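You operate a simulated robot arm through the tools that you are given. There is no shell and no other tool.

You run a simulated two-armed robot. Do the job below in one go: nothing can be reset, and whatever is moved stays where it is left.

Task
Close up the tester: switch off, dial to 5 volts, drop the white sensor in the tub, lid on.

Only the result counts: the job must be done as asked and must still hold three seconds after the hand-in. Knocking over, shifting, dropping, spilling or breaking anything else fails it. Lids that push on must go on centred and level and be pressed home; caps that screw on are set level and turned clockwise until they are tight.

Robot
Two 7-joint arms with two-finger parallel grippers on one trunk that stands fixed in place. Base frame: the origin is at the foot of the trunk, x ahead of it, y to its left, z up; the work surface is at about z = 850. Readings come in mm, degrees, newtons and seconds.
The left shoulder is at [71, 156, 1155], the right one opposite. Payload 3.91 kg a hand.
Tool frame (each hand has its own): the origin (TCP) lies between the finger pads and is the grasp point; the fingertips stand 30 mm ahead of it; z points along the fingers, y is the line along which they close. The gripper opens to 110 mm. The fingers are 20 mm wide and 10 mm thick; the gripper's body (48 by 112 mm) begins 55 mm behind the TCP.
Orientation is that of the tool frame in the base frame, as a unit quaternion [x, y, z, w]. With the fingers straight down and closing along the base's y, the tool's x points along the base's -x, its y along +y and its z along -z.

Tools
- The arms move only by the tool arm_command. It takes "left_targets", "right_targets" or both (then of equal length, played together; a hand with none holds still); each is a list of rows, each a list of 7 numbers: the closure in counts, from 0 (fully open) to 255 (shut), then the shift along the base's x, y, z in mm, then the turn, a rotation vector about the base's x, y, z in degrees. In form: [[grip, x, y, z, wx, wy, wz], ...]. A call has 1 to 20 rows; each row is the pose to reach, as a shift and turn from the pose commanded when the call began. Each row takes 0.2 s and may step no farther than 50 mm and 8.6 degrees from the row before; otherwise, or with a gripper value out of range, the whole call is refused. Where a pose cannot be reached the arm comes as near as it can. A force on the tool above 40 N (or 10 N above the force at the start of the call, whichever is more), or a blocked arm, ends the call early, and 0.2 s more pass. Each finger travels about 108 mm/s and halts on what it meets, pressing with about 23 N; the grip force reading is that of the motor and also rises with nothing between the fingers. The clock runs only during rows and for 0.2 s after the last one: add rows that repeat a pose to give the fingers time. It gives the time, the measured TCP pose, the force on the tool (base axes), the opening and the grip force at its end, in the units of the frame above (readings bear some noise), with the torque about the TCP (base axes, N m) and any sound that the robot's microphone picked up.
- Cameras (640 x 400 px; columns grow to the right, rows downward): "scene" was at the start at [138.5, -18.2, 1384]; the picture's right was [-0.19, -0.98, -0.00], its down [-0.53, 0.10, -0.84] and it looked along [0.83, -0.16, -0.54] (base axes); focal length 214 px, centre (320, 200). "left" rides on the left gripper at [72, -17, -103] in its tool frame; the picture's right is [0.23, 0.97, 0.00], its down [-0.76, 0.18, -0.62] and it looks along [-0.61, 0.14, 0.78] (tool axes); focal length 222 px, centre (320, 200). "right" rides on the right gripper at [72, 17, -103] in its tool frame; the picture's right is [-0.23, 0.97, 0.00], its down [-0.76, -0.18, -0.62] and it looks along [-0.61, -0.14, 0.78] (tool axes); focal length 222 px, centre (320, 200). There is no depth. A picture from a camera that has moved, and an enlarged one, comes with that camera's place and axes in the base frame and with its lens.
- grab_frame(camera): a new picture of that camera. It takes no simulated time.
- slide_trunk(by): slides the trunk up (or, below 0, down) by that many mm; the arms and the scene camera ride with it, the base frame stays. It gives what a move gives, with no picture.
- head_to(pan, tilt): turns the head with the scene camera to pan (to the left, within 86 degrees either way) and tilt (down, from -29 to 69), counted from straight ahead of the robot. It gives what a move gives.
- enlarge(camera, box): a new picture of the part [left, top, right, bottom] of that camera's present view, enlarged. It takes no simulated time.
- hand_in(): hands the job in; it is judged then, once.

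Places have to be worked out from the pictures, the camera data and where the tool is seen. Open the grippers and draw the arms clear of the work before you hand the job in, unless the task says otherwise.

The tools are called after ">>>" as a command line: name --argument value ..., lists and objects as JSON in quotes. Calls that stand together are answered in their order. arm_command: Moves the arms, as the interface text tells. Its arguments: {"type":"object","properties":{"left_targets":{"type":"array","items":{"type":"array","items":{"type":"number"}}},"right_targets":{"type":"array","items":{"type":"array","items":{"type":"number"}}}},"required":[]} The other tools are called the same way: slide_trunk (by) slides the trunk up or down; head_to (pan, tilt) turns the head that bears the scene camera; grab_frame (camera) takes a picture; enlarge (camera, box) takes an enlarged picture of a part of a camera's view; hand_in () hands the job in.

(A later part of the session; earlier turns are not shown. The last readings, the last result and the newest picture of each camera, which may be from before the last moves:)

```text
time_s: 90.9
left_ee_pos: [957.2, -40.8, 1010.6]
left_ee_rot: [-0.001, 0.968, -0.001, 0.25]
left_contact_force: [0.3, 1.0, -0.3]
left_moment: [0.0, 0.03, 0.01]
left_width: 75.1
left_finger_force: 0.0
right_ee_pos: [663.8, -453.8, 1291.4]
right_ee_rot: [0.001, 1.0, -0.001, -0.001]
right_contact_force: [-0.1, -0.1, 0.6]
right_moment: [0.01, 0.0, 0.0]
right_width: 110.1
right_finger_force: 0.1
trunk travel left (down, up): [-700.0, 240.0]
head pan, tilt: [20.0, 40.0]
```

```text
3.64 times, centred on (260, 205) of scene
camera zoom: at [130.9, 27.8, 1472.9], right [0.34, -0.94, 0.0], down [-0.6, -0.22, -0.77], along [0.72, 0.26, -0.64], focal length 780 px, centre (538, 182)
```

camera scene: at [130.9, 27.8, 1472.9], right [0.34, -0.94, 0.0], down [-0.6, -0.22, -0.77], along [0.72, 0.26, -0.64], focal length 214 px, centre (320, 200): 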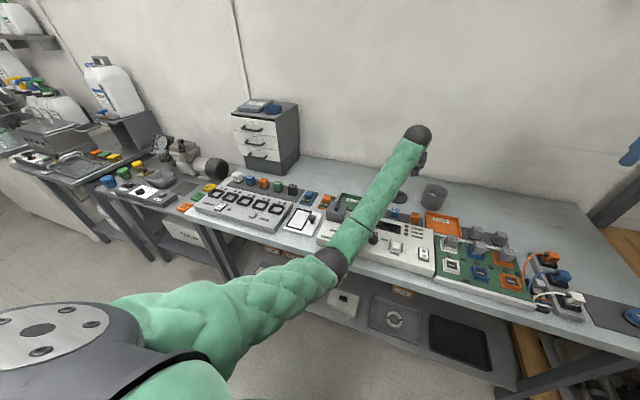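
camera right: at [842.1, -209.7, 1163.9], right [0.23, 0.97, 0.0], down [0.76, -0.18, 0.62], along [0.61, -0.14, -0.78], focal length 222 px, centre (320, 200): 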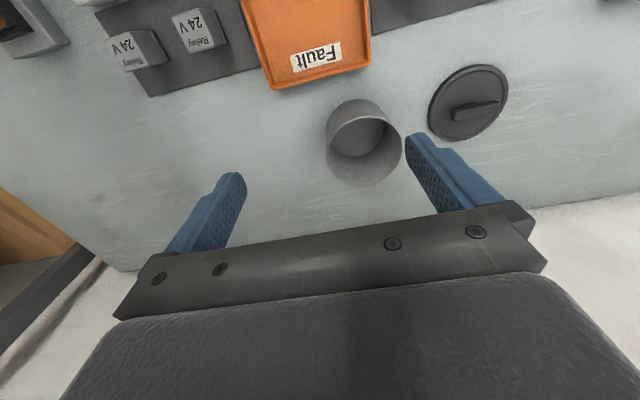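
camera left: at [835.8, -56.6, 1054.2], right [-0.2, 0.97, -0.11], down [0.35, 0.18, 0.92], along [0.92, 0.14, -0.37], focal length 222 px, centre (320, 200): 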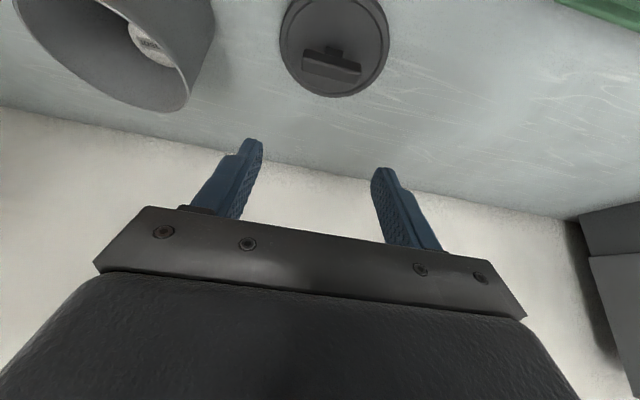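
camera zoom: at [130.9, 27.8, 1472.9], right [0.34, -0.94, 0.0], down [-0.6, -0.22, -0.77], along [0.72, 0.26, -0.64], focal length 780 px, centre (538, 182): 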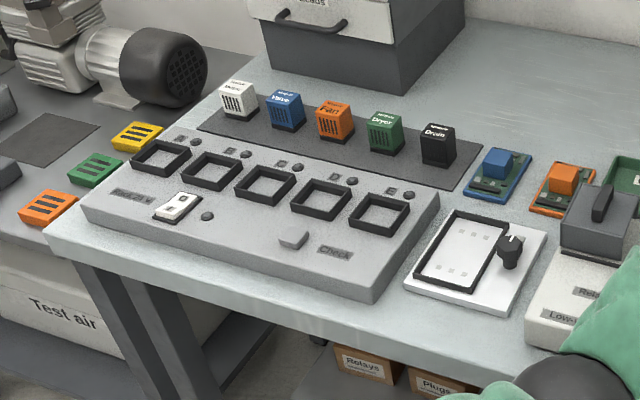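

Nothing on the bench appears disturbed. I raise the trunk another 100 mm so the elbow is clear, and swing the hand back out to (880, 93) upright to bring the elbow outward.

>>> slide_trunk --by 100

>>> arm_command --left_targets '[[81, -6, 10, 10, 0, 0, 0], [81, -16, 28, 22, 0, 6, 0], [81, -28, 48, 34, 0, 12, 0], [81, -40, 70, 46, 0, 18, 0], [81, -52, 92, 58, 0, 24, 0], [81, -65, 114, 70, 0, 29, 0], [81, -77, 134, 80, 0, 29, 0], [81, -77, 160, 80, 0, 29, 0]]'

>>> head_to --pan 10 --tilt 38

>>> grab_frame --camera "scene"

```text
time_s: 92.3
left_ee_pos: [957.6, -41.8, 1111.3]
left_ee_rot: [0.0, 0.968, -0.002, 0.25]
left_contact_force: [0.2, -0.2, -0.4]
left_moment: [0.02, 0.02, 0.01]
left_width: 75.0
left_finger_force: 0.0
right_ee_pos: [664.1, -454.6, 1389.6]
right_ee_rot: [0.0, 1.0, 0.0, -0.001]
right_contact_force: [0.0, 0.5, 0.5]
right_moment: [0.0, 0.01, 0.01]
right_width: 109.7
right_finger_force: 0.2
trunk travel left (down, up): [-800.0, 140.0]
head pan, tilt: [20.0, 40.0]
```

```text
time_s: 94.1
left_ee_pos: [980.2, 123.5, 1129.2]
left_ee_rot: [0.0, 1.0, -0.003, 0.0]
left_contact_force: [0.3, -0.8, 0.7]
left_moment: [-0.02, 0.0, -0.01]
left_width: 75.1
left_finger_force: 0.0
left hand out of reach, approached as far as the arm can: row 4, 5, 6, 7, 8
right_ee_pos: [665.2, -453.4, 1391.9]
right_ee_rot: [0.001, 1.0, 0.0, -0.001]
right_contact_force: [-0.1, 0.0, -0.1]
right_moment: [-0.03, 0.02, 0.0]
right_width: 110.0
right_finger_force: 0.0
trunk travel left (down, up): [-800.0, 140.0]
head pan, tilt: [20.0, 40.0]
```

```text
time_s: 94.8
left_ee_pos: [980.9, 122.1, 1129.5]
left_ee_rot: [0.0, 1.0, -0.001, 0.002]
left_contact_force: [-0.2, -0.3, -0.7]
left_moment: [0.0, 0.01, -0.02]
left_width: 75.0
left_finger_force: 0.1
right_ee_pos: [664.4, -454.3, 1391.6]
right_ee_rot: [0.0, 1.0, 0.0, 0.0]
right_contact_force: [0.2, -0.2, 0.3]
right_moment: [0.01, -0.02, 0.0]
right_width: 109.8
right_finger_force: 0.0
trunk travel left (down, up): [-800.0, 140.0]
head pan, tilt: [10.0, 38.0]
```

```text
taken
camera scene: at [135.8, 13.2, 1575.9], right [0.17, -0.98, 0.0], down [-0.61, -0.11, -0.79], along [0.78, 0.14, -0.62], focal length 214 px, centre (320, 200)
```

scene: 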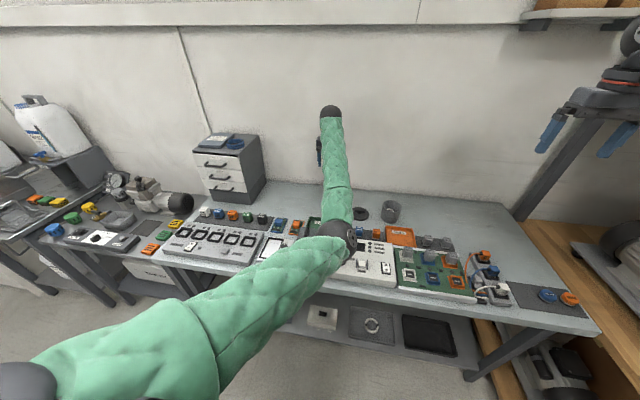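

The elbow has drifted to the inner side after the tub trip, which blocks this retreat. I undo the drift by retracing the earlier path in reverse, higher up: first back over the lid, then over the tub.

>>> arm_command --left_targets '[[81, -17, -38, 5, 0, -5.7, 0], [81, -35, -77, 10, 0, -11.4, 0], [81, -52, -115, 16, 0, -17, 0], [81, -43, -131, 5, 0, -21, 0], [81, -34, -147, -6, 0, -25, 0], [81, -24, -163, -18, 0, -29, 0], [81, -24, -163, -18, 0, -30, 0]]'

>>> arm_command --left_targets '[[81, 3, -22, 11, 0, 0, 0], [81, 6, -52, 26, 0, 0, 0], [81, 9, -87, 36, 0, 0, 0], [81, 12, -122, 41, 0, 0, 0], [81, 14, -147, 36, 0, 0, 0]]'

>>> grab_frame --camera "scene"

```text
time_s: 96.6
left_ee_pos: [992.6, 3.9, 1207.1]
left_ee_rot: [-0.018, 0.949, 0.014, 0.313]
left_contact_force: [-0.7, -0.2, 0.5]
left_moment: [-0.04, 0.01, 0.0]
left_width: 74.9
left_finger_force: 0.1
right_ee_pos: [662.3, -453.1, 1392.1]
right_ee_rot: [0.001, 1.0, 0.001, 0.0]
right_contact_force: [-0.9, 0.2, -0.2]
right_moment: [0.02, -0.04, -0.01]
right_width: 110.0
right_finger_force: 0.1
trunk travel left (down, up): [-800.0, 140.0]
head pan, tilt: [10.0, 38.0]
stopped in row 7 (left hand): the arm was blocked; the commanded pose is now the measured one
```

```text
time_s: 97.8
left_ee_pos: [1004.5, -149.3, 1240.0]
left_ee_rot: [-0.017, 0.95, 0.012, 0.312]
left_contact_force: [0.2, -0.2, 0.5]
left_moment: [0.03, 0.0, 0.0]
left_width: 75.0
left_finger_force: 0.1
right_ee_pos: [663.3, -454.1, 1391.2]
right_ee_rot: [0.001, 1.0, 0.001, 0.0]
right_contact_force: [0.2, -1.3, -0.3]
right_moment: [-0.02, 0.02, -0.01]
right_width: 109.8
right_finger_force: 0.1
trunk travel left (down, up): [-800.0, 140.0]
head pan, tilt: [10.0, 38.0]
```

```text
taken
camera scene: at [136.2, 13.4, 1575.9], right [0.17, -0.98, 0.0], down [-0.61, -0.11, -0.79], along [0.78, 0.14, -0.62], focal length 214 px, centre (320, 200)
```

scene: 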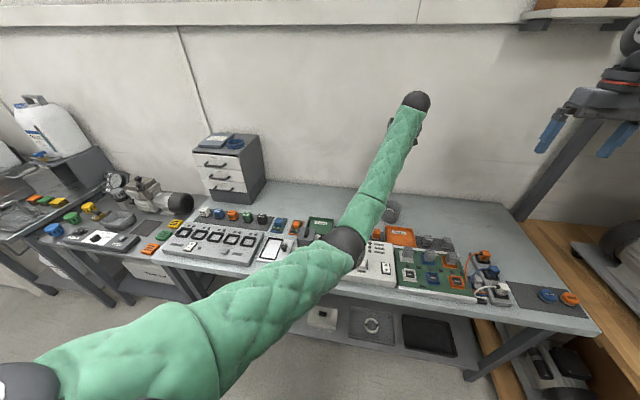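

The elbow relates to hand height: higher hand brings it outward. I square the hand up over the tub at high level, then repeat the earlier diagonal retreat that worked, 100 mm higher to match the trunk.

>>> arm_command --left_targets '[[81, -18, -20, 0, -0.4, 3.2, -1.1], [81, -36, -41, -5, -0.8, 6.4, -2.2], [81, -36, -41, -5, -0.8, 6.4, -2.2]]'

>>> grab_frame --camera "scene"

```text
time_s: 98.6
left_ee_pos: [968.4, -188.6, 1235.0]
left_ee_rot: [0.0, 0.966, 0.0, 0.258]
left_contact_force: [0.0, 0.6, 0.4]
left_moment: [-0.01, 0.01, -0.02]
left_width: 75.2
left_finger_force: 0.1
right_ee_pos: [663.8, -453.8, 1392.7]
right_ee_rot: [0.001, 1.0, 0.0, -0.001]
right_contact_force: [-0.6, 0.4, -0.1]
right_moment: [0.0, -0.04, 0.02]
right_width: 110.0
right_finger_force: 0.0
trunk travel left (down, up): [-800.0, 140.0]
head pan, tilt: [10.0, 38.0]
```

```text
taken
camera scene: at [136.2, 14.1, 1575.9], right [0.17, -0.98, 0.0], down [-0.61, -0.11, -0.79], along [0.78, 0.14, -0.62], focal length 214 px, centre (320, 200)
```

scene: 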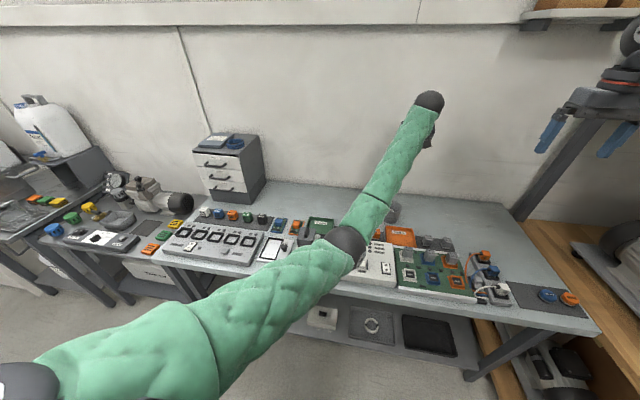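

The hand responds normally here but the elbow still hangs straight down. I test whether rolling the hand about the arm's forward axis swings the elbow outward.

>>> arm_command --left_targets '[[81, 0, 10, 15, 6.8, -3, 0], [81, 0, 20, 30, 13.6, -6.1, 0], [81, 0, 30, 45, 20.4, -9.1, 0], [81, 0, 40, 60, 27.2, -12.2, 0], [81, 0, 40, 60, 27.2, -12.2, 0]]'

>>> grab_frame --camera "scene"

```text
time_s: 99.8
left_ee_pos: [969.8, -147.7, 1295.9]
left_ee_rot: [0.061, 0.906, 0.228, 0.352]
left_contact_force: [0.0, 0.1, -0.4]
left_moment: [-0.02, 0.0, 0.0]
left_width: 75.1
left_finger_force: 0.0
right_ee_pos: [662.8, -454.9, 1392.0]
right_ee_rot: [0.001, 1.0, 0.001, 0.0]
right_contact_force: [-0.2, 0.5, 0.3]
right_moment: [0.01, 0.02, -0.01]
right_width: 109.9
right_finger_force: 0.1
trunk travel left (down, up): [-800.0, 140.0]
head pan, tilt: [10.0, 38.0]
```

```text
taken
camera scene: at [136.0, 13.3, 1575.9], right [0.17, -0.98, 0.0], down [-0.61, -0.11, -0.79], along [0.78, 0.14, -0.62], focal length 214 px, centre (320, 200)
```

scene: 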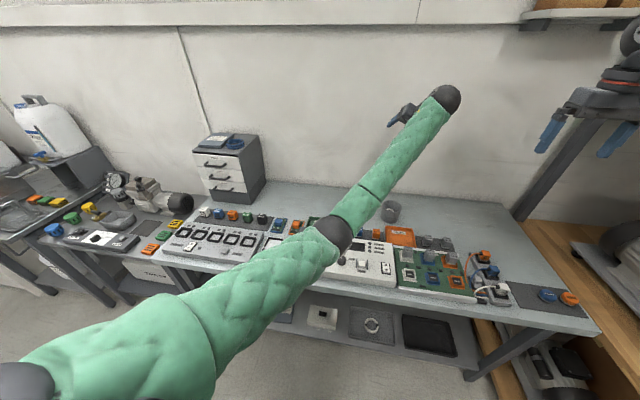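

Rolling the hand did swing the elbow outward (from about 8° to 25° off straight-down). Keeping this roll, I move the hand high and back to the left, clear of the bench, to recover the elbow-out posture.

>>> arm_command --left_targets '[[81, -35, 25, 15, 0, 0, 0], [81, -70, 55, 30, 0, 0, 0], [81, -105, 85, 45, 0, 0, 0], [81, -140, 118, 55, 0, 0, 0], [81, -175, 150, 65, 0, 0, 0], [81, -205, 188, 75, 0, 0, 0], [81, -235, 226, 80, 0, 0, 0], [81, -265, 264, 84, 0, 0, 0]]'

>>> grab_frame --camera "scene"

```text
time_s: 101.8
left_ee_pos: [717.7, 162.0, 1380.2]
left_ee_rot: [0.039, 0.893, 0.271, 0.356]
left_contact_force: [0.2, -0.3, 0.1]
left_moment: [-0.01, 0.02, -0.01]
left_width: 75.0
left_finger_force: 0.1
left hand out of reach, approached as far as the arm can: row 7, 8
right_ee_pos: [665.0, -454.6, 1391.0]
right_ee_rot: [0.001, 1.0, 0.0, 0.0]
right_contact_force: [0.2, 0.8, 0.0]
right_moment: [-0.02, -0.01, -0.02]
right_width: 110.0
right_finger_force: 0.1
trunk travel left (down, up): [-800.0, 140.0]
head pan, tilt: [10.0, 38.0]
stopped in row 8 (left hand): the arm was blocked; the commanded pose is now the measured one
```

```text
taken
camera scene: at [136.5, 13.7, 1575.9], right [0.17, -0.98, 0.0], down [-0.61, -0.11, -0.79], along [0.78, 0.14, -0.62], focal length 214 px, centre (320, 200)
```

scene: 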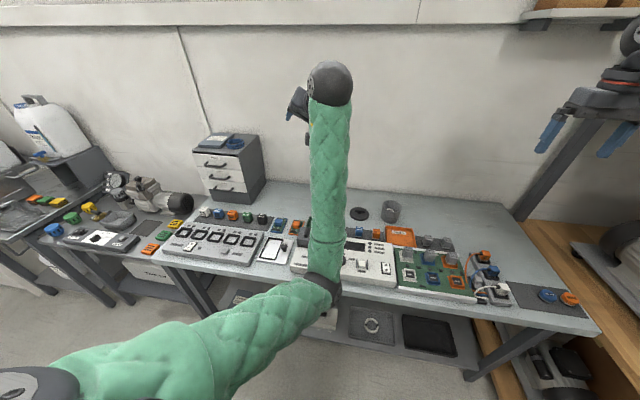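

Blocked again at the arm's inner joint limit (nothing touched; elbow at about (437, 53, 1048) in free space). I go back to the right and roll the hand further to bring the elbow out before retreating.

>>> arm_command --left_targets '[[81, 28, -34, -9, 0, 0, 0], [81, 56, -69, -18, 0, 0, 0], [81, 84, -103, -27, 0, 0, 0], [81, 112, -138, -36, 0, 0, 0], [81, 140, -172, -46, 0, 0, 0], [81, 168, -207, -56, 0, 0, 0], [81, 196, -241, -65, 0, 0, 0], [81, 224, -276, -75, 0, 0, 0], [81, 245, -310, -84, 0, 0, 0]]'

>>> arm_command --left_targets '[[81, -10, 8, 12, 6.8, -3, 0], [81, -20, 16, 24, 13.6, -6.1, 0], [81, -30, 24, 36, 20.4, -9.1, 0], [81, -40, 32, 48, 27.2, -12.2, 0], [81, -50, 40, 60, 34, -15.2, 0], [81, -50, 40, 60, 34, -15.2, 0]]'

>>> grab_frame --camera "scene"

```text
time_s: 103.8
left_ee_pos: [964.7, -152.0, 1295.2]
left_ee_rot: [0.041, 0.894, 0.268, 0.357]
left_contact_force: [0.8, 0.9, -0.5]
left_moment: [0.01, -0.02, 0.04]
left_width: 75.0
left_finger_force: 0.1
right_ee_pos: [664.2, -456.5, 1391.5]
right_ee_rot: [0.001, 1.0, 0.001, 0.0]
right_contact_force: [-0.1, 0.0, 0.2]
right_moment: [0.01, 0.01, 0.02]
right_width: 109.7
right_finger_force: 0.1
trunk travel left (down, up): [-800.0, 140.0]
head pan, tilt: [10.0, 38.0]
```

```text
time_s: 105.2
left_ee_pos: [913.7, -108.7, 1354.6]
left_ee_rot: [0.107, 0.721, 0.521, 0.444]
left_contact_force: [-0.4, 0.2, 0.0]
left_moment: [0.01, 0.0, -0.02]
left_width: 75.0
left_finger_force: 0.1
right_ee_pos: [663.1, -453.9, 1391.3]
right_ee_rot: [0.0, 1.0, 0.0, 0.0]
right_contact_force: [-0.3, -0.1, 0.0]
right_moment: [-0.02, -0.01, 0.01]
right_width: 109.8
right_finger_force: 0.0
trunk travel left (down, up): [-800.0, 140.0]
head pan, tilt: [10.0, 38.0]
```

```text
taken
camera scene: at [135.9, 13.2, 1575.9], right [0.17, -0.98, 0.0], down [-0.61, -0.11, -0.79], along [0.78, 0.14, -0.62], focal length 214 px, centre (320, 200)
```

scene: 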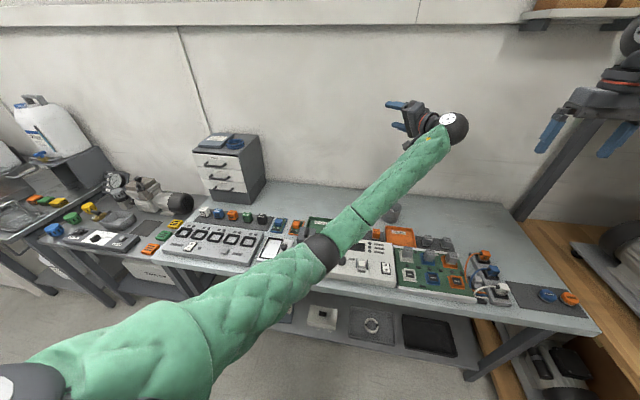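

With 65° roll the elbow is about 34° outward. Earlier the leftward move at high level worked best, so I raise the hand further before going left.

>>> arm_command --left_targets '[[81, -10, 0, 40, 0, 0, 0], [81, -20, 0, 80, 0, 0, 0], [81, -30, 0, 120, 0, 0, 0], [81, -40, 0, 160, 0, 0, 0], [81, -50, 0, 200, 0, 0, 0], [81, -50, 0, 200, 0, 0, 0]]'

>>> head_to --pan 10 --tilt 25

>>> grab_frame --camera "scene"

```text
time_s: 106.6
left_ee_pos: [863.5, -109.4, 1557.6]
left_ee_rot: [0.108, 0.722, 0.521, 0.443]
left_contact_force: [-0.7, 0.2, -0.3]
left_moment: [0.0, 0.01, 0.02]
left_width: 75.0
left_finger_force: 0.1
right_ee_pos: [663.8, -455.4, 1390.9]
right_ee_rot: [0.0, 1.0, 0.001, -0.001]
right_contact_force: [0.0, 0.4, 0.4]
right_moment: [0.0, 0.01, 0.01]
right_width: 109.8
right_finger_force: 0.2
trunk travel left (down, up): [-800.0, 140.0]
head pan, tilt: [10.0, 38.0]
```

```text
time_s: 107.3
left_ee_pos: [862.7, -110.2, 1558.5]
left_ee_rot: [0.108, 0.722, 0.52, 0.444]
left_contact_force: [-0.3, 0.5, 0.2]
left_moment: [0.0, -0.01, 0.0]
left_width: 74.9
left_finger_force: 0.2
right_ee_pos: [663.6, -455.0, 1391.7]
right_ee_rot: [0.002, 1.0, 0.0, 0.0]
right_contact_force: [0.4, 0.6, 0.4]
right_moment: [-0.03, 0.0, 0.04]
right_width: 110.5
right_finger_force: 0.1
trunk travel left (down, up): [-800.0, 140.0]
head pan, tilt: [10.0, 25.0]
```

```text
taken
camera scene: at [141.6, 14.4, 1596.2], right [0.17, -0.98, 0.0], down [-0.42, -0.07, -0.91], along [0.89, 0.16, -0.42], focal length 214 px, centre (320, 200)
```

scene: 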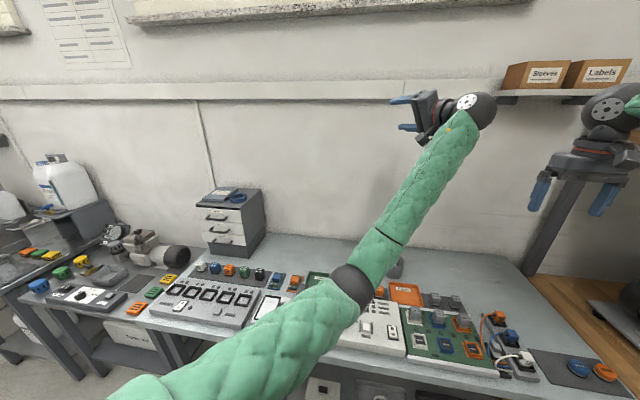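

I move left at this height in short stages, watching for the limit.

>>> arm_command --left_targets '[[81, -10, 40, 5, 0, 0, 0], [81, -20, 80, 10, 0, 0, 0], [81, -30, 120, 15, 0, 0, 0], [81, -40, 160, 20, 0, 0, 0], [81, -50, 200, 20, 0, 0, 0], [81, -50, 200, 20, 0, 0, 0]]'

>>> grab_frame --camera "scene"

```text
time_s: 108.7
left_ee_pos: [815.0, 89.3, 1575.4]
left_ee_rot: [0.109, 0.722, 0.52, 0.442]
left_contact_force: [-0.4, 0.2, -0.1]
left_moment: [-0.01, -0.01, 0.03]
left_width: 75.1
left_finger_force: 0.1
right_ee_pos: [664.0, -455.4, 1390.9]
right_ee_rot: [0.0, 1.0, 0.001, 0.0]
right_contact_force: [0.4, -0.5, -0.5]
right_moment: [0.02, -0.01, 0.0]
right_width: 110.2
right_finger_force: 0.1
trunk travel left (down, up): [-800.0, 140.0]
head pan, tilt: [10.0, 25.0]
```

```text
taken
camera scene: at [141.8, 13.7, 1596.2], right [0.17, -0.98, 0.0], down [-0.42, -0.07, -0.91], along [0.89, 0.16, -0.42], focal length 214 px, centre (320, 200)
```

scene: 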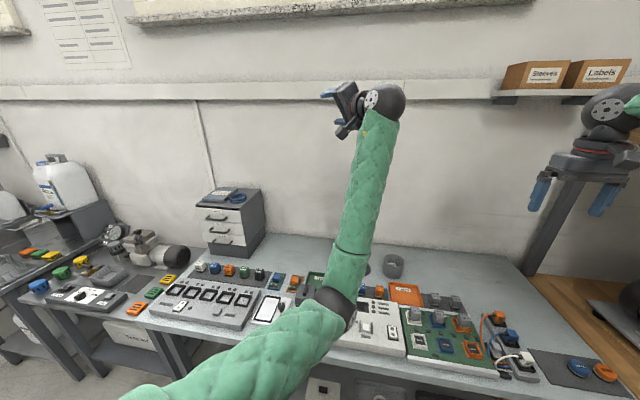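

Moving left keeps pulling the elbow inward relative to the arm line. I roll the hand further about the arm's axis here (wrist held roughly in place) to push the elbow out.

>>> arm_command --left_targets '[[81, -6, 3, 27, 6.45, -2.7, 2.7], [81, -15, 4, 55, 12.9, -5.4, 5.5], [81, -26, 5, 83, 19.35, -8.1, 8.2], [81, -39, 4, 110, 25.8, -10.7, 10.9], [81, -53, 3, 137, 32.25, -13.4, 13.7], [81, -69, 0, 162, 38.7, -16.1, 16.4], [81, -69, 0, 162, 38.7, -16.1, 16.4]]'

>>> grab_frame --camera "scene"

```text
time_s: 110.3
left_ee_pos: [746.5, 91.5, 1739.8]
left_ee_rot: [0.073, 0.449, 0.795, 0.4]
left_contact_force: [0.2, 0.2, -0.2]
left_moment: [0.01, 0.0, -0.02]
left_width: 75.1
left_finger_force: 0.1
right_ee_pos: [663.2, -454.5, 1391.5]
right_ee_rot: [0.0, 1.0, 0.002, 0.0]
right_contact_force: [0.1, 1.0, 0.3]
right_moment: [0.01, -0.03, 0.0]
right_width: 109.9
right_finger_force: 0.0
trunk travel left (down, up): [-800.0, 140.0]
head pan, tilt: [10.0, 25.0]
```

```text
taken
camera scene: at [141.8, 14.2, 1596.2], right [0.17, -0.98, 0.0], down [-0.42, -0.07, -0.91], along [0.89, 0.16, -0.42], focal length 214 px, centre (320, 200)
```

scene: 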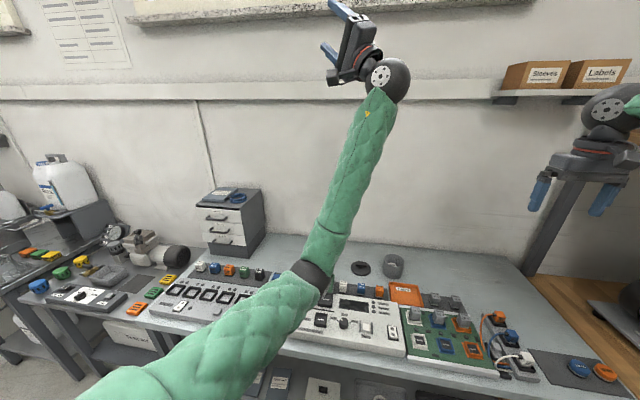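

Rolling does push the elbow outward steadily. I continue the roll another 45° with the wrist in place, high above everything.

>>> arm_command --left_targets '[[81, -11, -14, 21, 6.45, -2.7, 2.7], [81, -23, -30, 41, 12.9, -5.4, 5.5], [81, -37, -48, 58, 19.35, -8.1, 8.2], [81, -53, -69, 73, 25.8, -10.7, 10.9], [81, -71, -92, 86, 32.25, -13.4, 13.7], [81, -90, -116, 97, 38.7, -16.1, 16.4], [81, -90, -116, 97, 38.7, -16.1, 16.4]]'

>>> grab_frame --camera "scene"

```text
time_s: 111.9
left_ee_pos: [655.5, -26.3, 1835.6]
left_ee_rot: [0.03, 0.109, 0.949, 0.295]
left_contact_force: [-0.4, 0.3, -0.5]
left_moment: [0.0, -0.03, -0.03]
left_width: 75.1
left_finger_force: 0.1
right_ee_pos: [663.4, -454.2, 1390.7]
right_ee_rot: [0.001, 1.0, 0.0, -0.001]
right_contact_force: [0.3, -0.8, 1.2]
right_moment: [0.03, 0.01, 0.03]
right_width: 110.2
right_finger_force: 0.1
trunk travel left (down, up): [-800.0, 140.0]
head pan, tilt: [10.0, 25.0]
```

```text
taken
camera scene: at [141.9, 14.6, 1596.2], right [0.17, -0.98, 0.0], down [-0.42, -0.07, -0.91], along [0.89, 0.16, -0.42], focal length 214 px, centre (320, 200)
```

scene: 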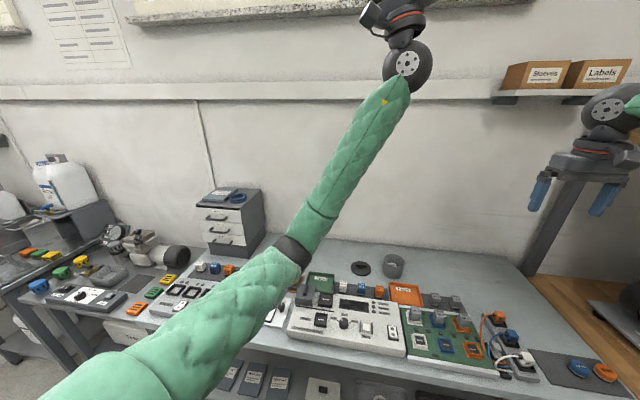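

The elbow keeps swinging out. Instead of rolling back, I now pitch the hand forward over the top (up → forward → down) with the wrist in place, which shouldn't pull the elbow back in.

>>> arm_command --left_targets '[[81, 35.7, 0, -7.2, 0, 8.5, 0], [81, 69.9, 0, -19.5, 0, 17, 0], [81, 101.9, 0, -36.8, 0, 25.5, 0], [81, 131, 0, -58.6, 0, 34, 0], [81, 156.6, 0, -84.5, 0, 42.5, 0], [81, 178, 0, -113.9, 0, 51, 0], [81, 194.9, 0, -146.1, 0, 59.5, 0], [81, 206.9, 0, -180.5, 0, 68, 0], [81, 213.6, 0, -216.3, 0, 76.5, 0], [81, 215, 0, -252.6, 0, 85, 0], [81, 215, 0, -252.6, 0, 85, 0]]'

>>> grab_frame --camera "scene"

```text
time_s: 114.3
left_ee_pos: [869.7, -24.8, 1584.0]
left_ee_rot: [0.662, 0.281, 0.679, 0.144]
left_contact_force: [1.0, -0.9, 0.1]
left_moment: [0.01, -0.01, -0.01]
left_width: 75.1
left_finger_force: 0.0
right_ee_pos: [663.1, -454.5, 1390.8]
right_ee_rot: [0.0, 1.0, 0.001, 0.0]
right_contact_force: [0.2, -0.7, 1.5]
right_moment: [0.0, 0.03, -0.04]
right_width: 109.8
right_finger_force: 0.1
trunk travel left (down, up): [-800.0, 140.0]
head pan, tilt: [10.0, 25.0]
```

```text
taken
camera scene: at [141.5, 14.4, 1596.3], right [0.17, -0.98, 0.0], down [-0.42, -0.07, -0.91], along [0.89, 0.16, -0.42], focal length 214 px, centre (320, 200)
```

scene: 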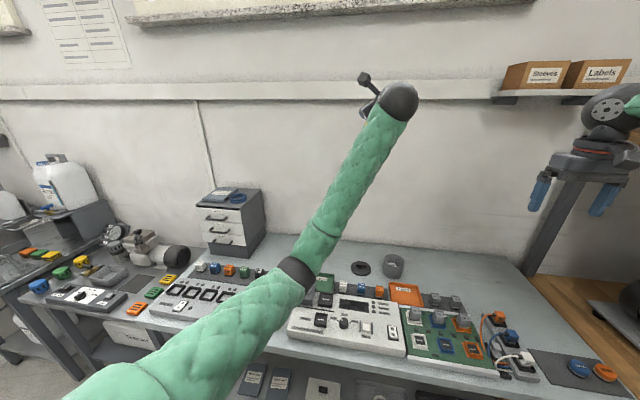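

The elbow stayed out. I continue pitching the hand down to about 30° forward lean.

>>> arm_command --left_targets '[[81, -4, 0, -36.2, 0, 8.5, 0], [81, -13.4, 0, -71.4, 0, 17, 0], [81, -27.8, 0, -104.8, 0, 25.5, 0], [81, -47, 0, -135.7, 0, 34, 0], [81, -70.5, 0, -163.4, 0, 42.5, 0], [81, -97.9, 0, -187.3, 0, 51, 0], [81, -128.6, 0, -207, 0, 59.5, 0], [81, -128.6, 0, -207, 0, 59.5, 0]]'

>>> grab_frame --camera "scene"

```text
time_s: 116.3
left_ee_pos: [859.3, 48.0, 1296.9]
left_ee_rot: [0.889, 0.329, 0.316, -0.026]
left_contact_force: [0.4, 0.2, -0.3]
left_moment: [-0.02, 0.0, -0.06]
left_width: 75.1
left_finger_force: 0.1
left hand out of reach, approached as far as the arm can: row 5, 6, 7, 8
right_ee_pos: [666.1, -454.0, 1392.5]
right_ee_rot: [0.001, 1.0, 0.0, -0.001]
right_contact_force: [0.5, 0.3, -0.6]
right_moment: [-0.01, -0.01, -0.02]
right_width: 110.0
right_finger_force: 0.2
trunk travel left (down, up): [-800.0, 140.0]
head pan, tilt: [10.0, 25.0]
stopped in row 8 (left hand): the arm was blocked; the commanded pose is now the measured one
```

```text
taken
camera scene: at [142.8, 16.2, 1596.1], right [0.17, -0.98, 0.0], down [-0.42, -0.07, -0.91], along [0.89, 0.16, -0.42], focal length 214 px, centre (320, 200)
```

scene: 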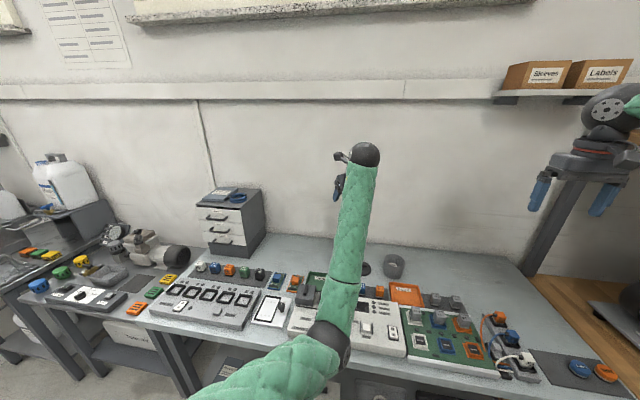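

The wrist reached its bend limit and the elbow swung under again. It turns out the hand can only point down when the forearm isn't too steep, so a lower hand is easier. I lower the hand somewhat and square it to a 30° forward lean with the gripper turned half-round (equivalent for gripping).

>>> arm_command --left_targets '[[81, 10, -10, -15, 1.41, 1.76, -7.6], [81, 20, -22, -30, 2.81, 3.52, -15.2], [81, 30, -34, -48, 4.22, 5.29, -22.8], [81, 40, -46, -66, 5.62, 7.05, -30.4], [81, 50, -58, -84, 7.03, 8.81, -38], [81, 60, -70, -100, 7.03, 8.81, -38], [81, 60, -70, -100, 7.03, 8.81, -38]]'

>>> grab_frame --camera "scene"

```text
time_s: 117.9
left_ee_pos: [918.7, -28.6, 1196.0]
left_ee_rot: [0.967, -0.003, 0.255, 0.002]
left_contact_force: [-0.6, 1.0, -0.4]
left_moment: [0.0, -0.07, -0.03]
left_width: 75.1
left_finger_force: 0.1
right_ee_pos: [664.2, -454.4, 1392.0]
right_ee_rot: [0.001, 1.0, 0.0, -0.001]
right_contact_force: [-0.5, -0.2, 0.3]
right_moment: [-0.01, 0.01, 0.01]
right_width: 110.0
right_finger_force: 0.1
trunk travel left (down, up): [-800.0, 140.0]
head pan, tilt: [10.0, 25.0]
```

```text
taken
camera scene: at [141.5, 14.7, 1596.3], right [0.17, -0.98, 0.0], down [-0.42, -0.07, -0.91], along [0.89, 0.16, -0.42], focal length 214 px, centre (320, 200)
```

scene: 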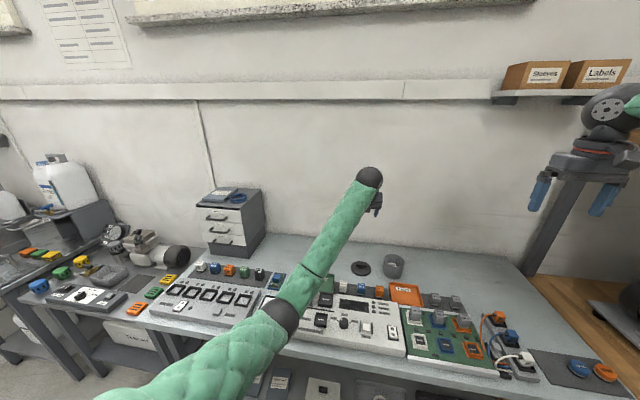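

Now the hand is squared (half-turned, 30° lean) at (919, -29, 1196) and the elbow is out to the left again. I lower toward the lid in stages.

>>> arm_command --left_targets '[[81, 8, -2, -35, 0, 0, 0], [81, 16, -4, -70, 0, 0, 0], [81, 24, -7, -105, 0, 0, 0], [81, 32, -9, -140, 0, 0, 0], [81, 39, -11, -170, 0, 0, 0], [81, 39, -11, -170, 0, 0, 0]]'

>>> grab_frame --camera "scene"

>>> grab_frame --camera "left"

```text
time_s: 119.3
left_ee_pos: [958.2, -40.1, 1025.0]
left_ee_rot: [0.966, -0.002, 0.257, 0.002]
left_contact_force: [0.3, 0.0, -0.5]
left_moment: [0.0, 0.02, 0.03]
left_width: 75.1
left_finger_force: 0.1
right_ee_pos: [662.6, -454.2, 1391.6]
right_ee_rot: [0.001, 1.0, 0.001, -0.001]
right_contact_force: [0.1, -0.1, -0.9]
right_moment: [0.02, 0.03, -0.04]
right_width: 110.0
right_finger_force: 0.1
trunk travel left (down, up): [-800.0, 140.0]
head pan, tilt: [10.0, 25.0]
```

```text
taken
camera scene: at [141.4, 14.5, 1596.3], right [0.17, -0.98, 0.0], down [-0.42, -0.07, -0.91], along [0.89, 0.16, -0.42], focal length 214 px, centre (320, 200)
```

scene: 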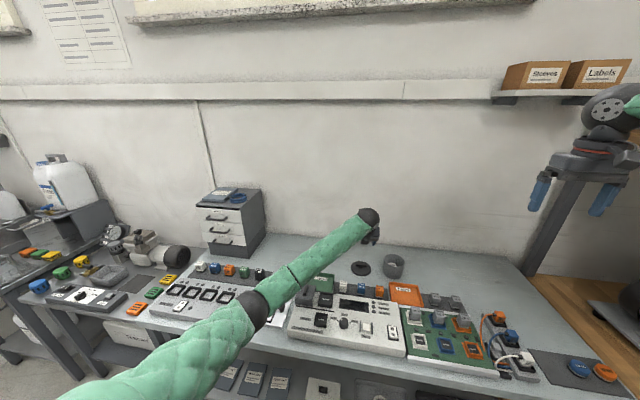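

```text
taken
camera left: at [969.9, -23.3, 1152.1], right [0.19, -0.97, 0.12], down [-0.97, -0.17, 0.16], along [-0.14, -0.14, -0.98], focal length 222 px, centre (320, 200)
```

left: 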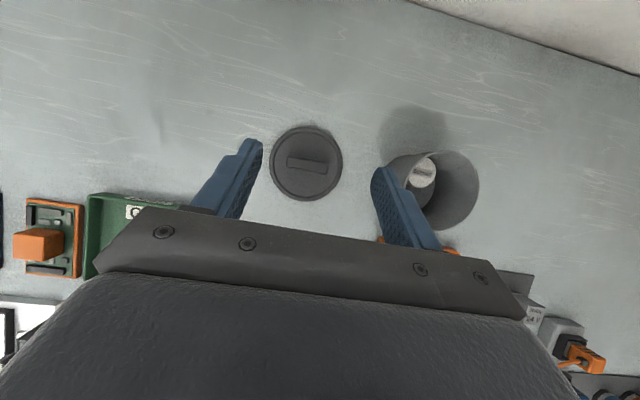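

The elbow is now well out to the left, and in this half-turned pose the hand camera looks almost straight down on both lid and tub. I zoom in to measure them.

>>> enlarge --camera "left" --box '[250, 115, 362, 205]'

>>> enlarge --camera "left" --box '[372, 130, 500, 240]'

```text
4.44 times, centred on (306, 160) of left
camera zoom: at [969.9, -23.3, 1152.1], right [0.19, -0.97, 0.12], down [-0.97, -0.17, 0.16], along [-0.14, -0.14, -0.98], focal length 987 px, centre (382, 378)
```

zoom: 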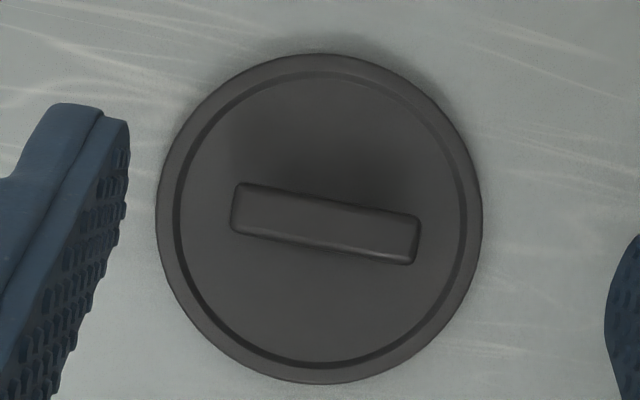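

```text
3.64 times, centred on (436, 185) of left
camera zoom: at [969.9, -23.3, 1152.1], right [0.19, -0.97, 0.12], down [-0.97, -0.17, 0.16], along [-0.14, -0.14, -0.98], focal length 808 px, centre (-102, 254)
```

zoom: 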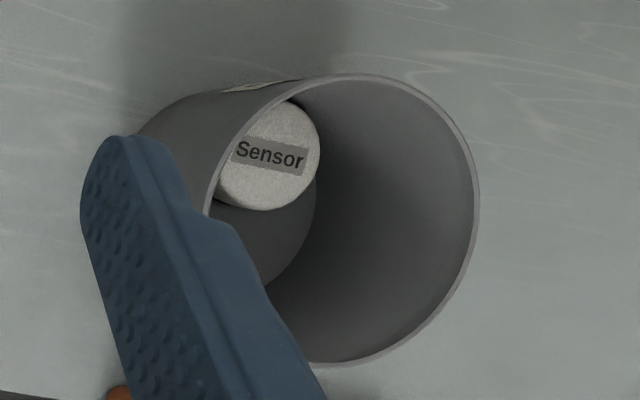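

Lid centre is at (972, -39), and the bar is centred with it along y. I shift a couple of millimetres, narrow the opening to 64 mm, and descend to z ≈ 940 for another check.

>>> arm_command --left_targets '[[107, 1, 0.5, -25, 0, 0, 0], [107, 2, 0.9, -50, 0, 0, 0], [107, 2, 0.9, -72, 0, 0, 0], [107, 2, 0.9, -85, 0, 0, 0], [107, 2, 0.9, -85, 0, 0, 0]]'

>>> grab_frame --camera "left"

>>> enlarge --camera "left" --box '[240, 90, 400, 210]'

>>> grab_frame --camera "scene"

```text
time_s: 120.5
left_ee_pos: [959.8, -37.3, 941.9]
left_ee_rot: [0.967, -0.002, 0.256, 0.001]
left_contact_force: [0.1, -0.4, -0.1]
left_moment: [-0.02, 0.01, 0.02]
left_width: 63.7
left_finger_force: 0.0
right_ee_pos: [663.7, -453.3, 1391.3]
right_ee_rot: [0.001, 1.0, 0.001, 0.0]
right_contact_force: [-1.0, -0.5, -0.2]
right_moment: [0.0, 0.01, 0.02]
right_width: 110.1
right_finger_force: 0.0
trunk travel left (down, up): [-800.0, 140.0]
head pan, tilt: [10.0, 25.0]
```

```text
taken
camera left: at [971.2, -20.9, 1067.4], right [0.19, -0.97, 0.11], down [-0.97, -0.17, 0.16], along [-0.14, -0.14, -0.98], focal length 222 px, centre (320, 200)
```

left: 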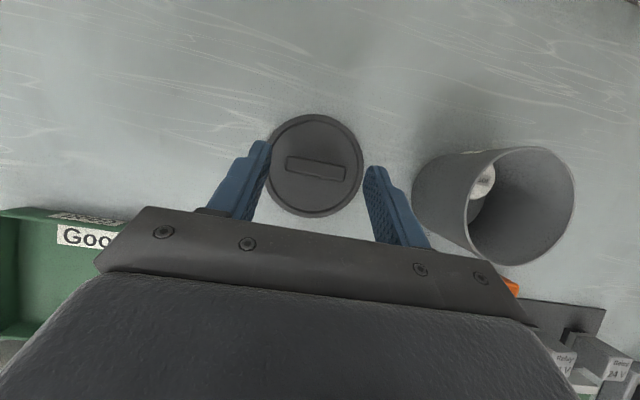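

```text
3.33 times, centred on (320, 150) of left
camera zoom: at [971.2, -20.9, 1067.4], right [0.19, -0.97, 0.11], down [-0.97, -0.17, 0.16], along [-0.14, -0.14, -0.98], focal length 740 px, centre (320, 367)
```

zoom: 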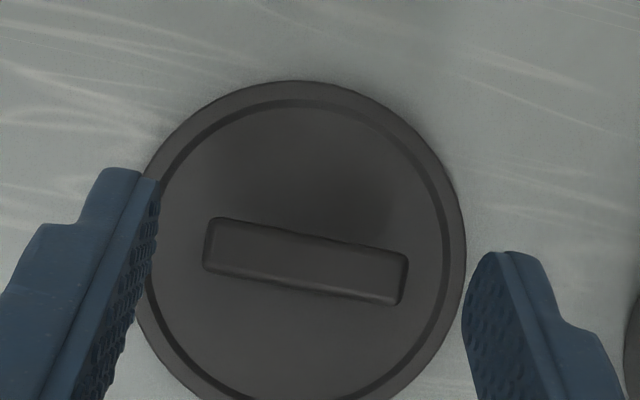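

```text
taken
camera scene: at [141.5, 14.5, 1596.3], right [0.17, -0.98, 0.0], down [-0.42, -0.07, -0.91], along [0.89, 0.16, -0.42], focal length 214 px, centre (320, 200)
```

scene: 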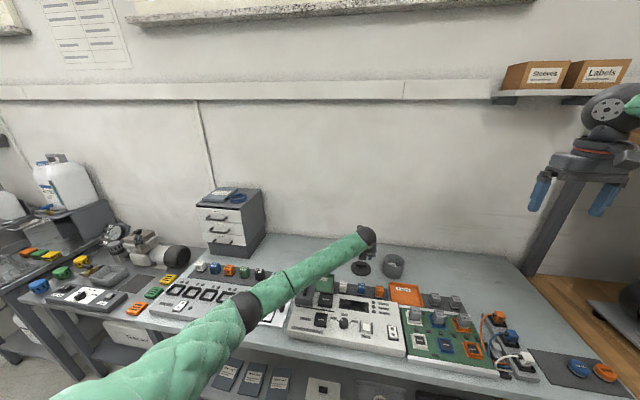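

Bar centre is right under the grip in x and 1.2 mm off in y. I correct that and descend the last 46 mm gently.

>>> arm_command --left_targets '[[107, 0, -1.2, -15, 0, 0, 0], [107, 0, -1.2, -28, 0, 0, 0], [107, 0, -1.2, -38, 0, 0, 0], [107, 0, -1.2, -43, 0, 0, 0], [107, 0, -1.2, -46, 0, 0, 0], [107, 0, -1.2, -46, 0, 0, 0]]'

>>> enlarge --camera "left" --box '[220, 100, 420, 240]'

>>> enlarge --camera "scene" --box '[325, 225, 421, 297]'

```text
time_s: 121.9
left_ee_pos: [958.5, -40.2, 896.1]
left_ee_rot: [0.967, -0.002, 0.256, 0.003]
left_contact_force: [0.4, 0.1, 0.2]
left_moment: [0.0, 0.0, -0.01]
left_width: 63.9
left_finger_force: 0.0
right_ee_pos: [663.4, -455.2, 1391.4]
right_ee_rot: [0.0, 1.0, -0.001, 0.001]
right_contact_force: [0.4, -0.2, 0.4]
right_moment: [0.01, -0.01, -0.02]
right_width: 110.3
right_finger_force: 0.1
trunk travel left (down, up): [-800.0, 140.0]
head pan, tilt: [10.0, 25.0]
```

```text
2.86 times, centred on (320, 170) of left
camera zoom: at [970.8, -21.6, 1021.9], right [0.19, -0.97, 0.11], down [-0.97, -0.17, 0.16], along [-0.14, -0.14, -0.98], focal length 635 px, centre (320, 286)
```

zoom: 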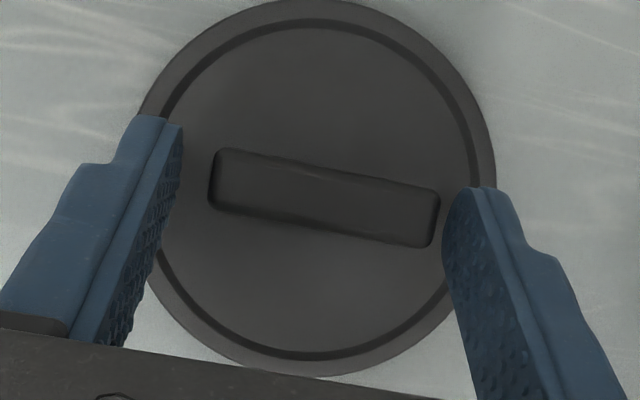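

```text
5.56 times, centred on (373, 261) of scene
camera zoom: at [141.8, 14.7, 1596.3], right [0.17, -0.98, 0.0], down [-0.42, -0.07, -0.91], along [0.89, 0.16, -0.42], focal length 1192 px, centre (26, -139)
```

zoom: 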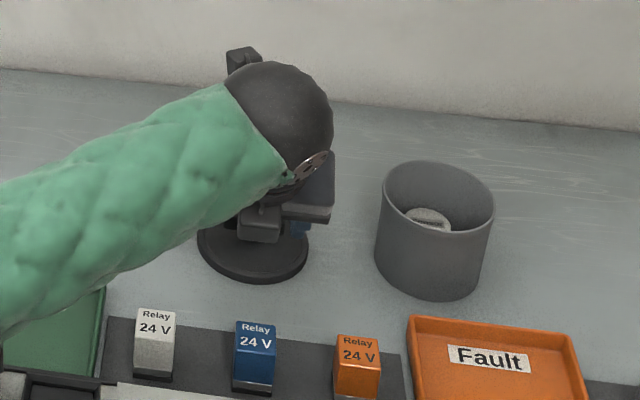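

The bar is between the fingers (off-centre by about 1 mm). I nudge 0.8 mm and close on the bar's ends.

>>> arm_command --left_targets '[[107, 0, -0.8, 0, 0, 0, 0], [125, 0, -0.8, 0, 0, 0, 0], [140, 0, -0.8, 0, 0, 0, 0], [200, 0, -0.8, 0, 0, 0, 0], [200, 0, -0.8, 0, 0, 0, 0]]'

>>> enlarge --camera "left" --box '[220, 100, 420, 240]'

```text
time_s: 123.1
left_ee_pos: [958.9, -39.6, 896.9]
left_ee_rot: [0.967, -0.002, 0.256, 0.002]
left_contact_force: [-0.7, -0.5, 0.9]
left_moment: [0.03, -0.04, 0.01]
left_width: 51.2
left_finger_force: 22.8
right_ee_pos: [662.7, -453.7, 1392.2]
right_ee_rot: [0.001, 1.0, 0.0, 0.0]
right_contact_force: [0.6, -0.4, -0.5]
right_moment: [-0.03, 0.02, 0.0]
right_width: 109.9
right_finger_force: 0.1
trunk travel left (down, up): [-800.0, 140.0]
head pan, tilt: [10.0, 25.0]
```

```text
2.86 times, centred on (320, 170) of left
camera zoom: at [971.1, -22.3, 1021.9], right [0.19, -0.97, 0.12], down [-0.97, -0.17, 0.16], along [-0.14, -0.14, -0.98], focal length 635 px, centre (320, 286)
```

zoom: 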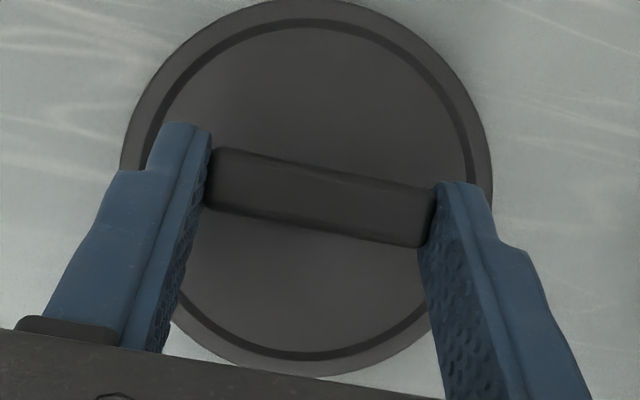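

The handle is gripped at 51 mm. I lift the lid straight up, slowly at first.

>>> arm_command --left_targets '[[200, 0, 0, 4, 0, 0, 0], [200, 0, 0, 10, 0, 0, 0], [200, 0, 0, 20, 0, 0, 0], [200, 0, 0, 40, 0, 0, 0], [200, 0, 0, 65, 0, 0, 0], [200, 0, 0, 90, 0, 0, 0], [200, 0, 0, 115, 0, 0, 0], [200, 0, 0, 115, 0, 0, 0]]'

>>> grab_frame --camera "left"

>>> enlarge --camera "left" --box '[220, 100, 420, 240]'

>>> enlarge --camera "scene" --box '[325, 195, 421, 297]'

```text
time_s: 124.9
left_ee_pos: [960.8, -39.9, 1008.7]
left_ee_rot: [0.967, -0.002, 0.256, 0.003]
left_contact_force: [0.2, -0.1, 0.0]
left_moment: [-0.02, -0.02, 0.0]
left_width: 51.0
left_finger_force: 22.9
right_ee_pos: [663.1, -454.2, 1392.1]
right_ee_rot: [0.001, 1.0, 0.0, 0.0]
right_contact_force: [0.3, -1.0, 0.3]
right_moment: [0.0, 0.0, -0.02]
right_width: 110.1
right_finger_force: 0.1
trunk travel left (down, up): [-800.0, 140.0]
head pan, tilt: [10.0, 25.0]
```

```text
taken
camera left: at [972.4, -23.0, 1136.1], right [0.19, -0.97, 0.11], down [-0.97, -0.17, 0.16], along [-0.14, -0.14, -0.98], focal length 222 px, centre (320, 200)
```

left: 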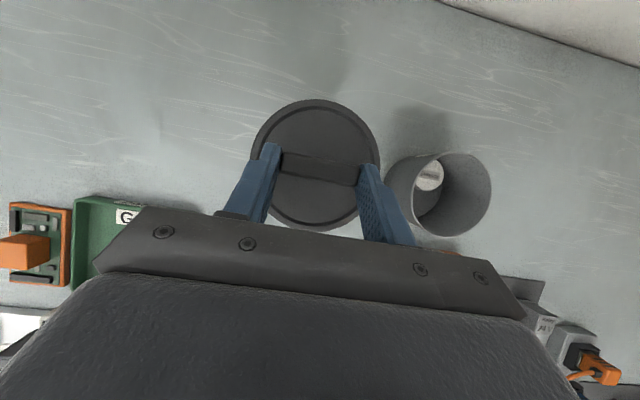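

```text
2.86 times, centred on (320, 170) of left
camera zoom: at [972.4, -23.0, 1136.1], right [0.19, -0.97, 0.11], down [-0.97, -0.17, 0.16], along [-0.14, -0.14, -0.98], focal length 635 px, centre (320, 286)
```

zoom: 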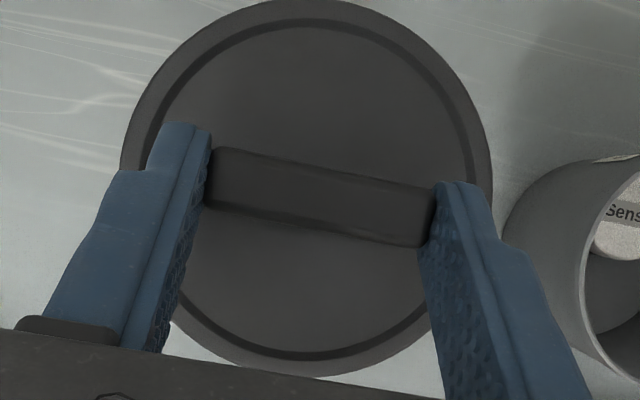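

```text
3.92 times, centred on (373, 246) of scene
camera zoom: at [142.0, 14.8, 1596.2], right [0.17, -0.98, 0.0], down [-0.42, -0.07, -0.91], along [0.89, 0.16, -0.42], focal length 841 px, centre (112, 20)
```

zoom: 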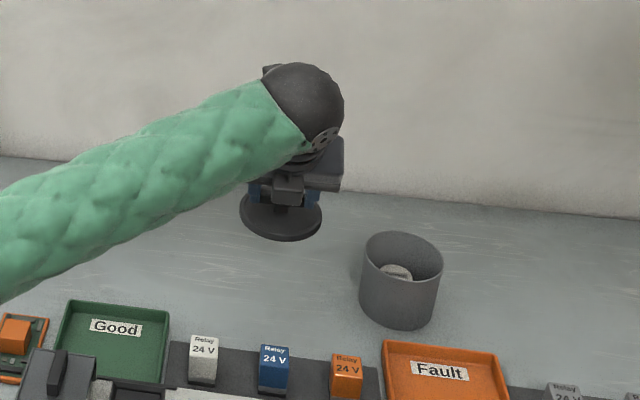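

The lid hangs exactly as it lay (level), with its centre 11 mm ahead of the TCP. To keep a good reach margin over the tub I lower the trunk 50 mm and raise the hand 50 mm, then carry the lid across.

>>> slide_trunk --by -50

>>> arm_command --left_targets '[[200, 0, 0, 20, 0, 0, 0], [200, 0, 0, 45, 0, 0, 0], [200, 0, -20, 55, 0, 0, 0], [200, 0, -45, 55, 0, 0, 0], [200, 0, -70, 55, 0, 0, 0], [200, 0, -95, 55, 0, 0, 0], [200, 1, -120, 55, 0, 0, 0], [200, 1, -138, 55, 0, 0, 0], [200, 1, -149, 55, 0, 0, 0], [200, 1, -149, 55, 0, 0, 0]]'

>>> grab_frame --camera "left"

>>> grab_frame --camera "scene"

```text
time_s: 125.8
left_ee_pos: [959.7, -39.4, 959.3]
left_ee_rot: [0.966, -0.003, 0.257, 0.003]
left_contact_force: [-0.6, -0.5, -0.3]
left_moment: [-0.02, -0.01, -0.01]
left_width: 51.0
left_finger_force: 22.9
right_ee_pos: [663.1, -453.9, 1342.4]
right_ee_rot: [0.001, 1.0, 0.0, 0.0]
right_contact_force: [-0.1, 0.1, -0.1]
right_moment: [0.02, -0.01, 0.02]
right_width: 110.1
right_finger_force: 0.0
trunk travel left (down, up): [-750.0, 190.0]
head pan, tilt: [10.0, 25.0]
```

```text
time_s: 128.1
left_ee_pos: [962.1, -188.9, 1013.4]
left_ee_rot: [0.967, -0.002, 0.257, 0.002]
left_contact_force: [0.0, -0.9, 0.0]
left_moment: [-0.02, 0.02, 0.0]
left_width: 51.3
left_finger_force: 22.7
right_ee_pos: [664.1, -454.3, 1341.5]
right_ee_rot: [0.001, 1.0, 0.0, 0.0]
right_contact_force: [-0.6, 0.3, -0.2]
right_moment: [0.02, -0.02, 0.03]
right_width: 109.8
right_finger_force: 0.0
trunk travel left (down, up): [-750.0, 190.0]
head pan, tilt: [10.0, 25.0]
```

```text
taken
camera left: at [973.5, -171.7, 1140.3], right [0.19, -0.97, 0.12], down [-0.97, -0.17, 0.16], along [-0.14, -0.14, -0.98], focal length 222 px, centre (320, 200)
```

left: 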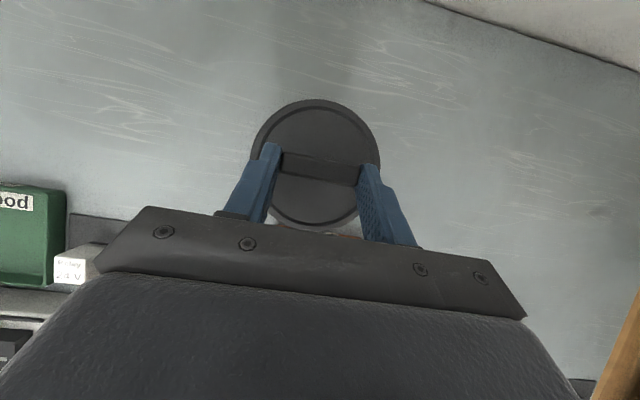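

```text
taken
camera scene: at [141.8, 15.0, 1546.2], right [0.17, -0.98, 0.0], down [-0.42, -0.07, -0.91], along [0.89, 0.16, -0.42], focal length 214 px, centre (320, 200)
```

scene: 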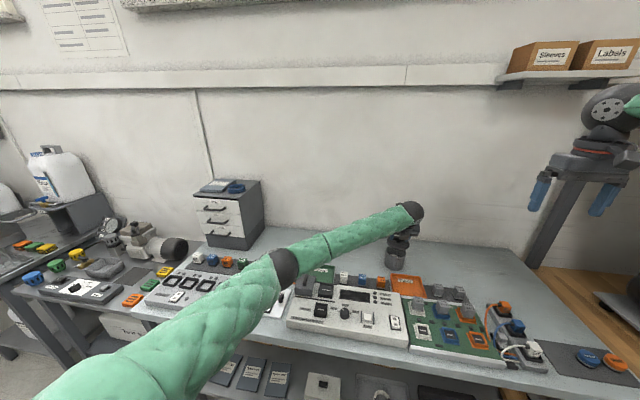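

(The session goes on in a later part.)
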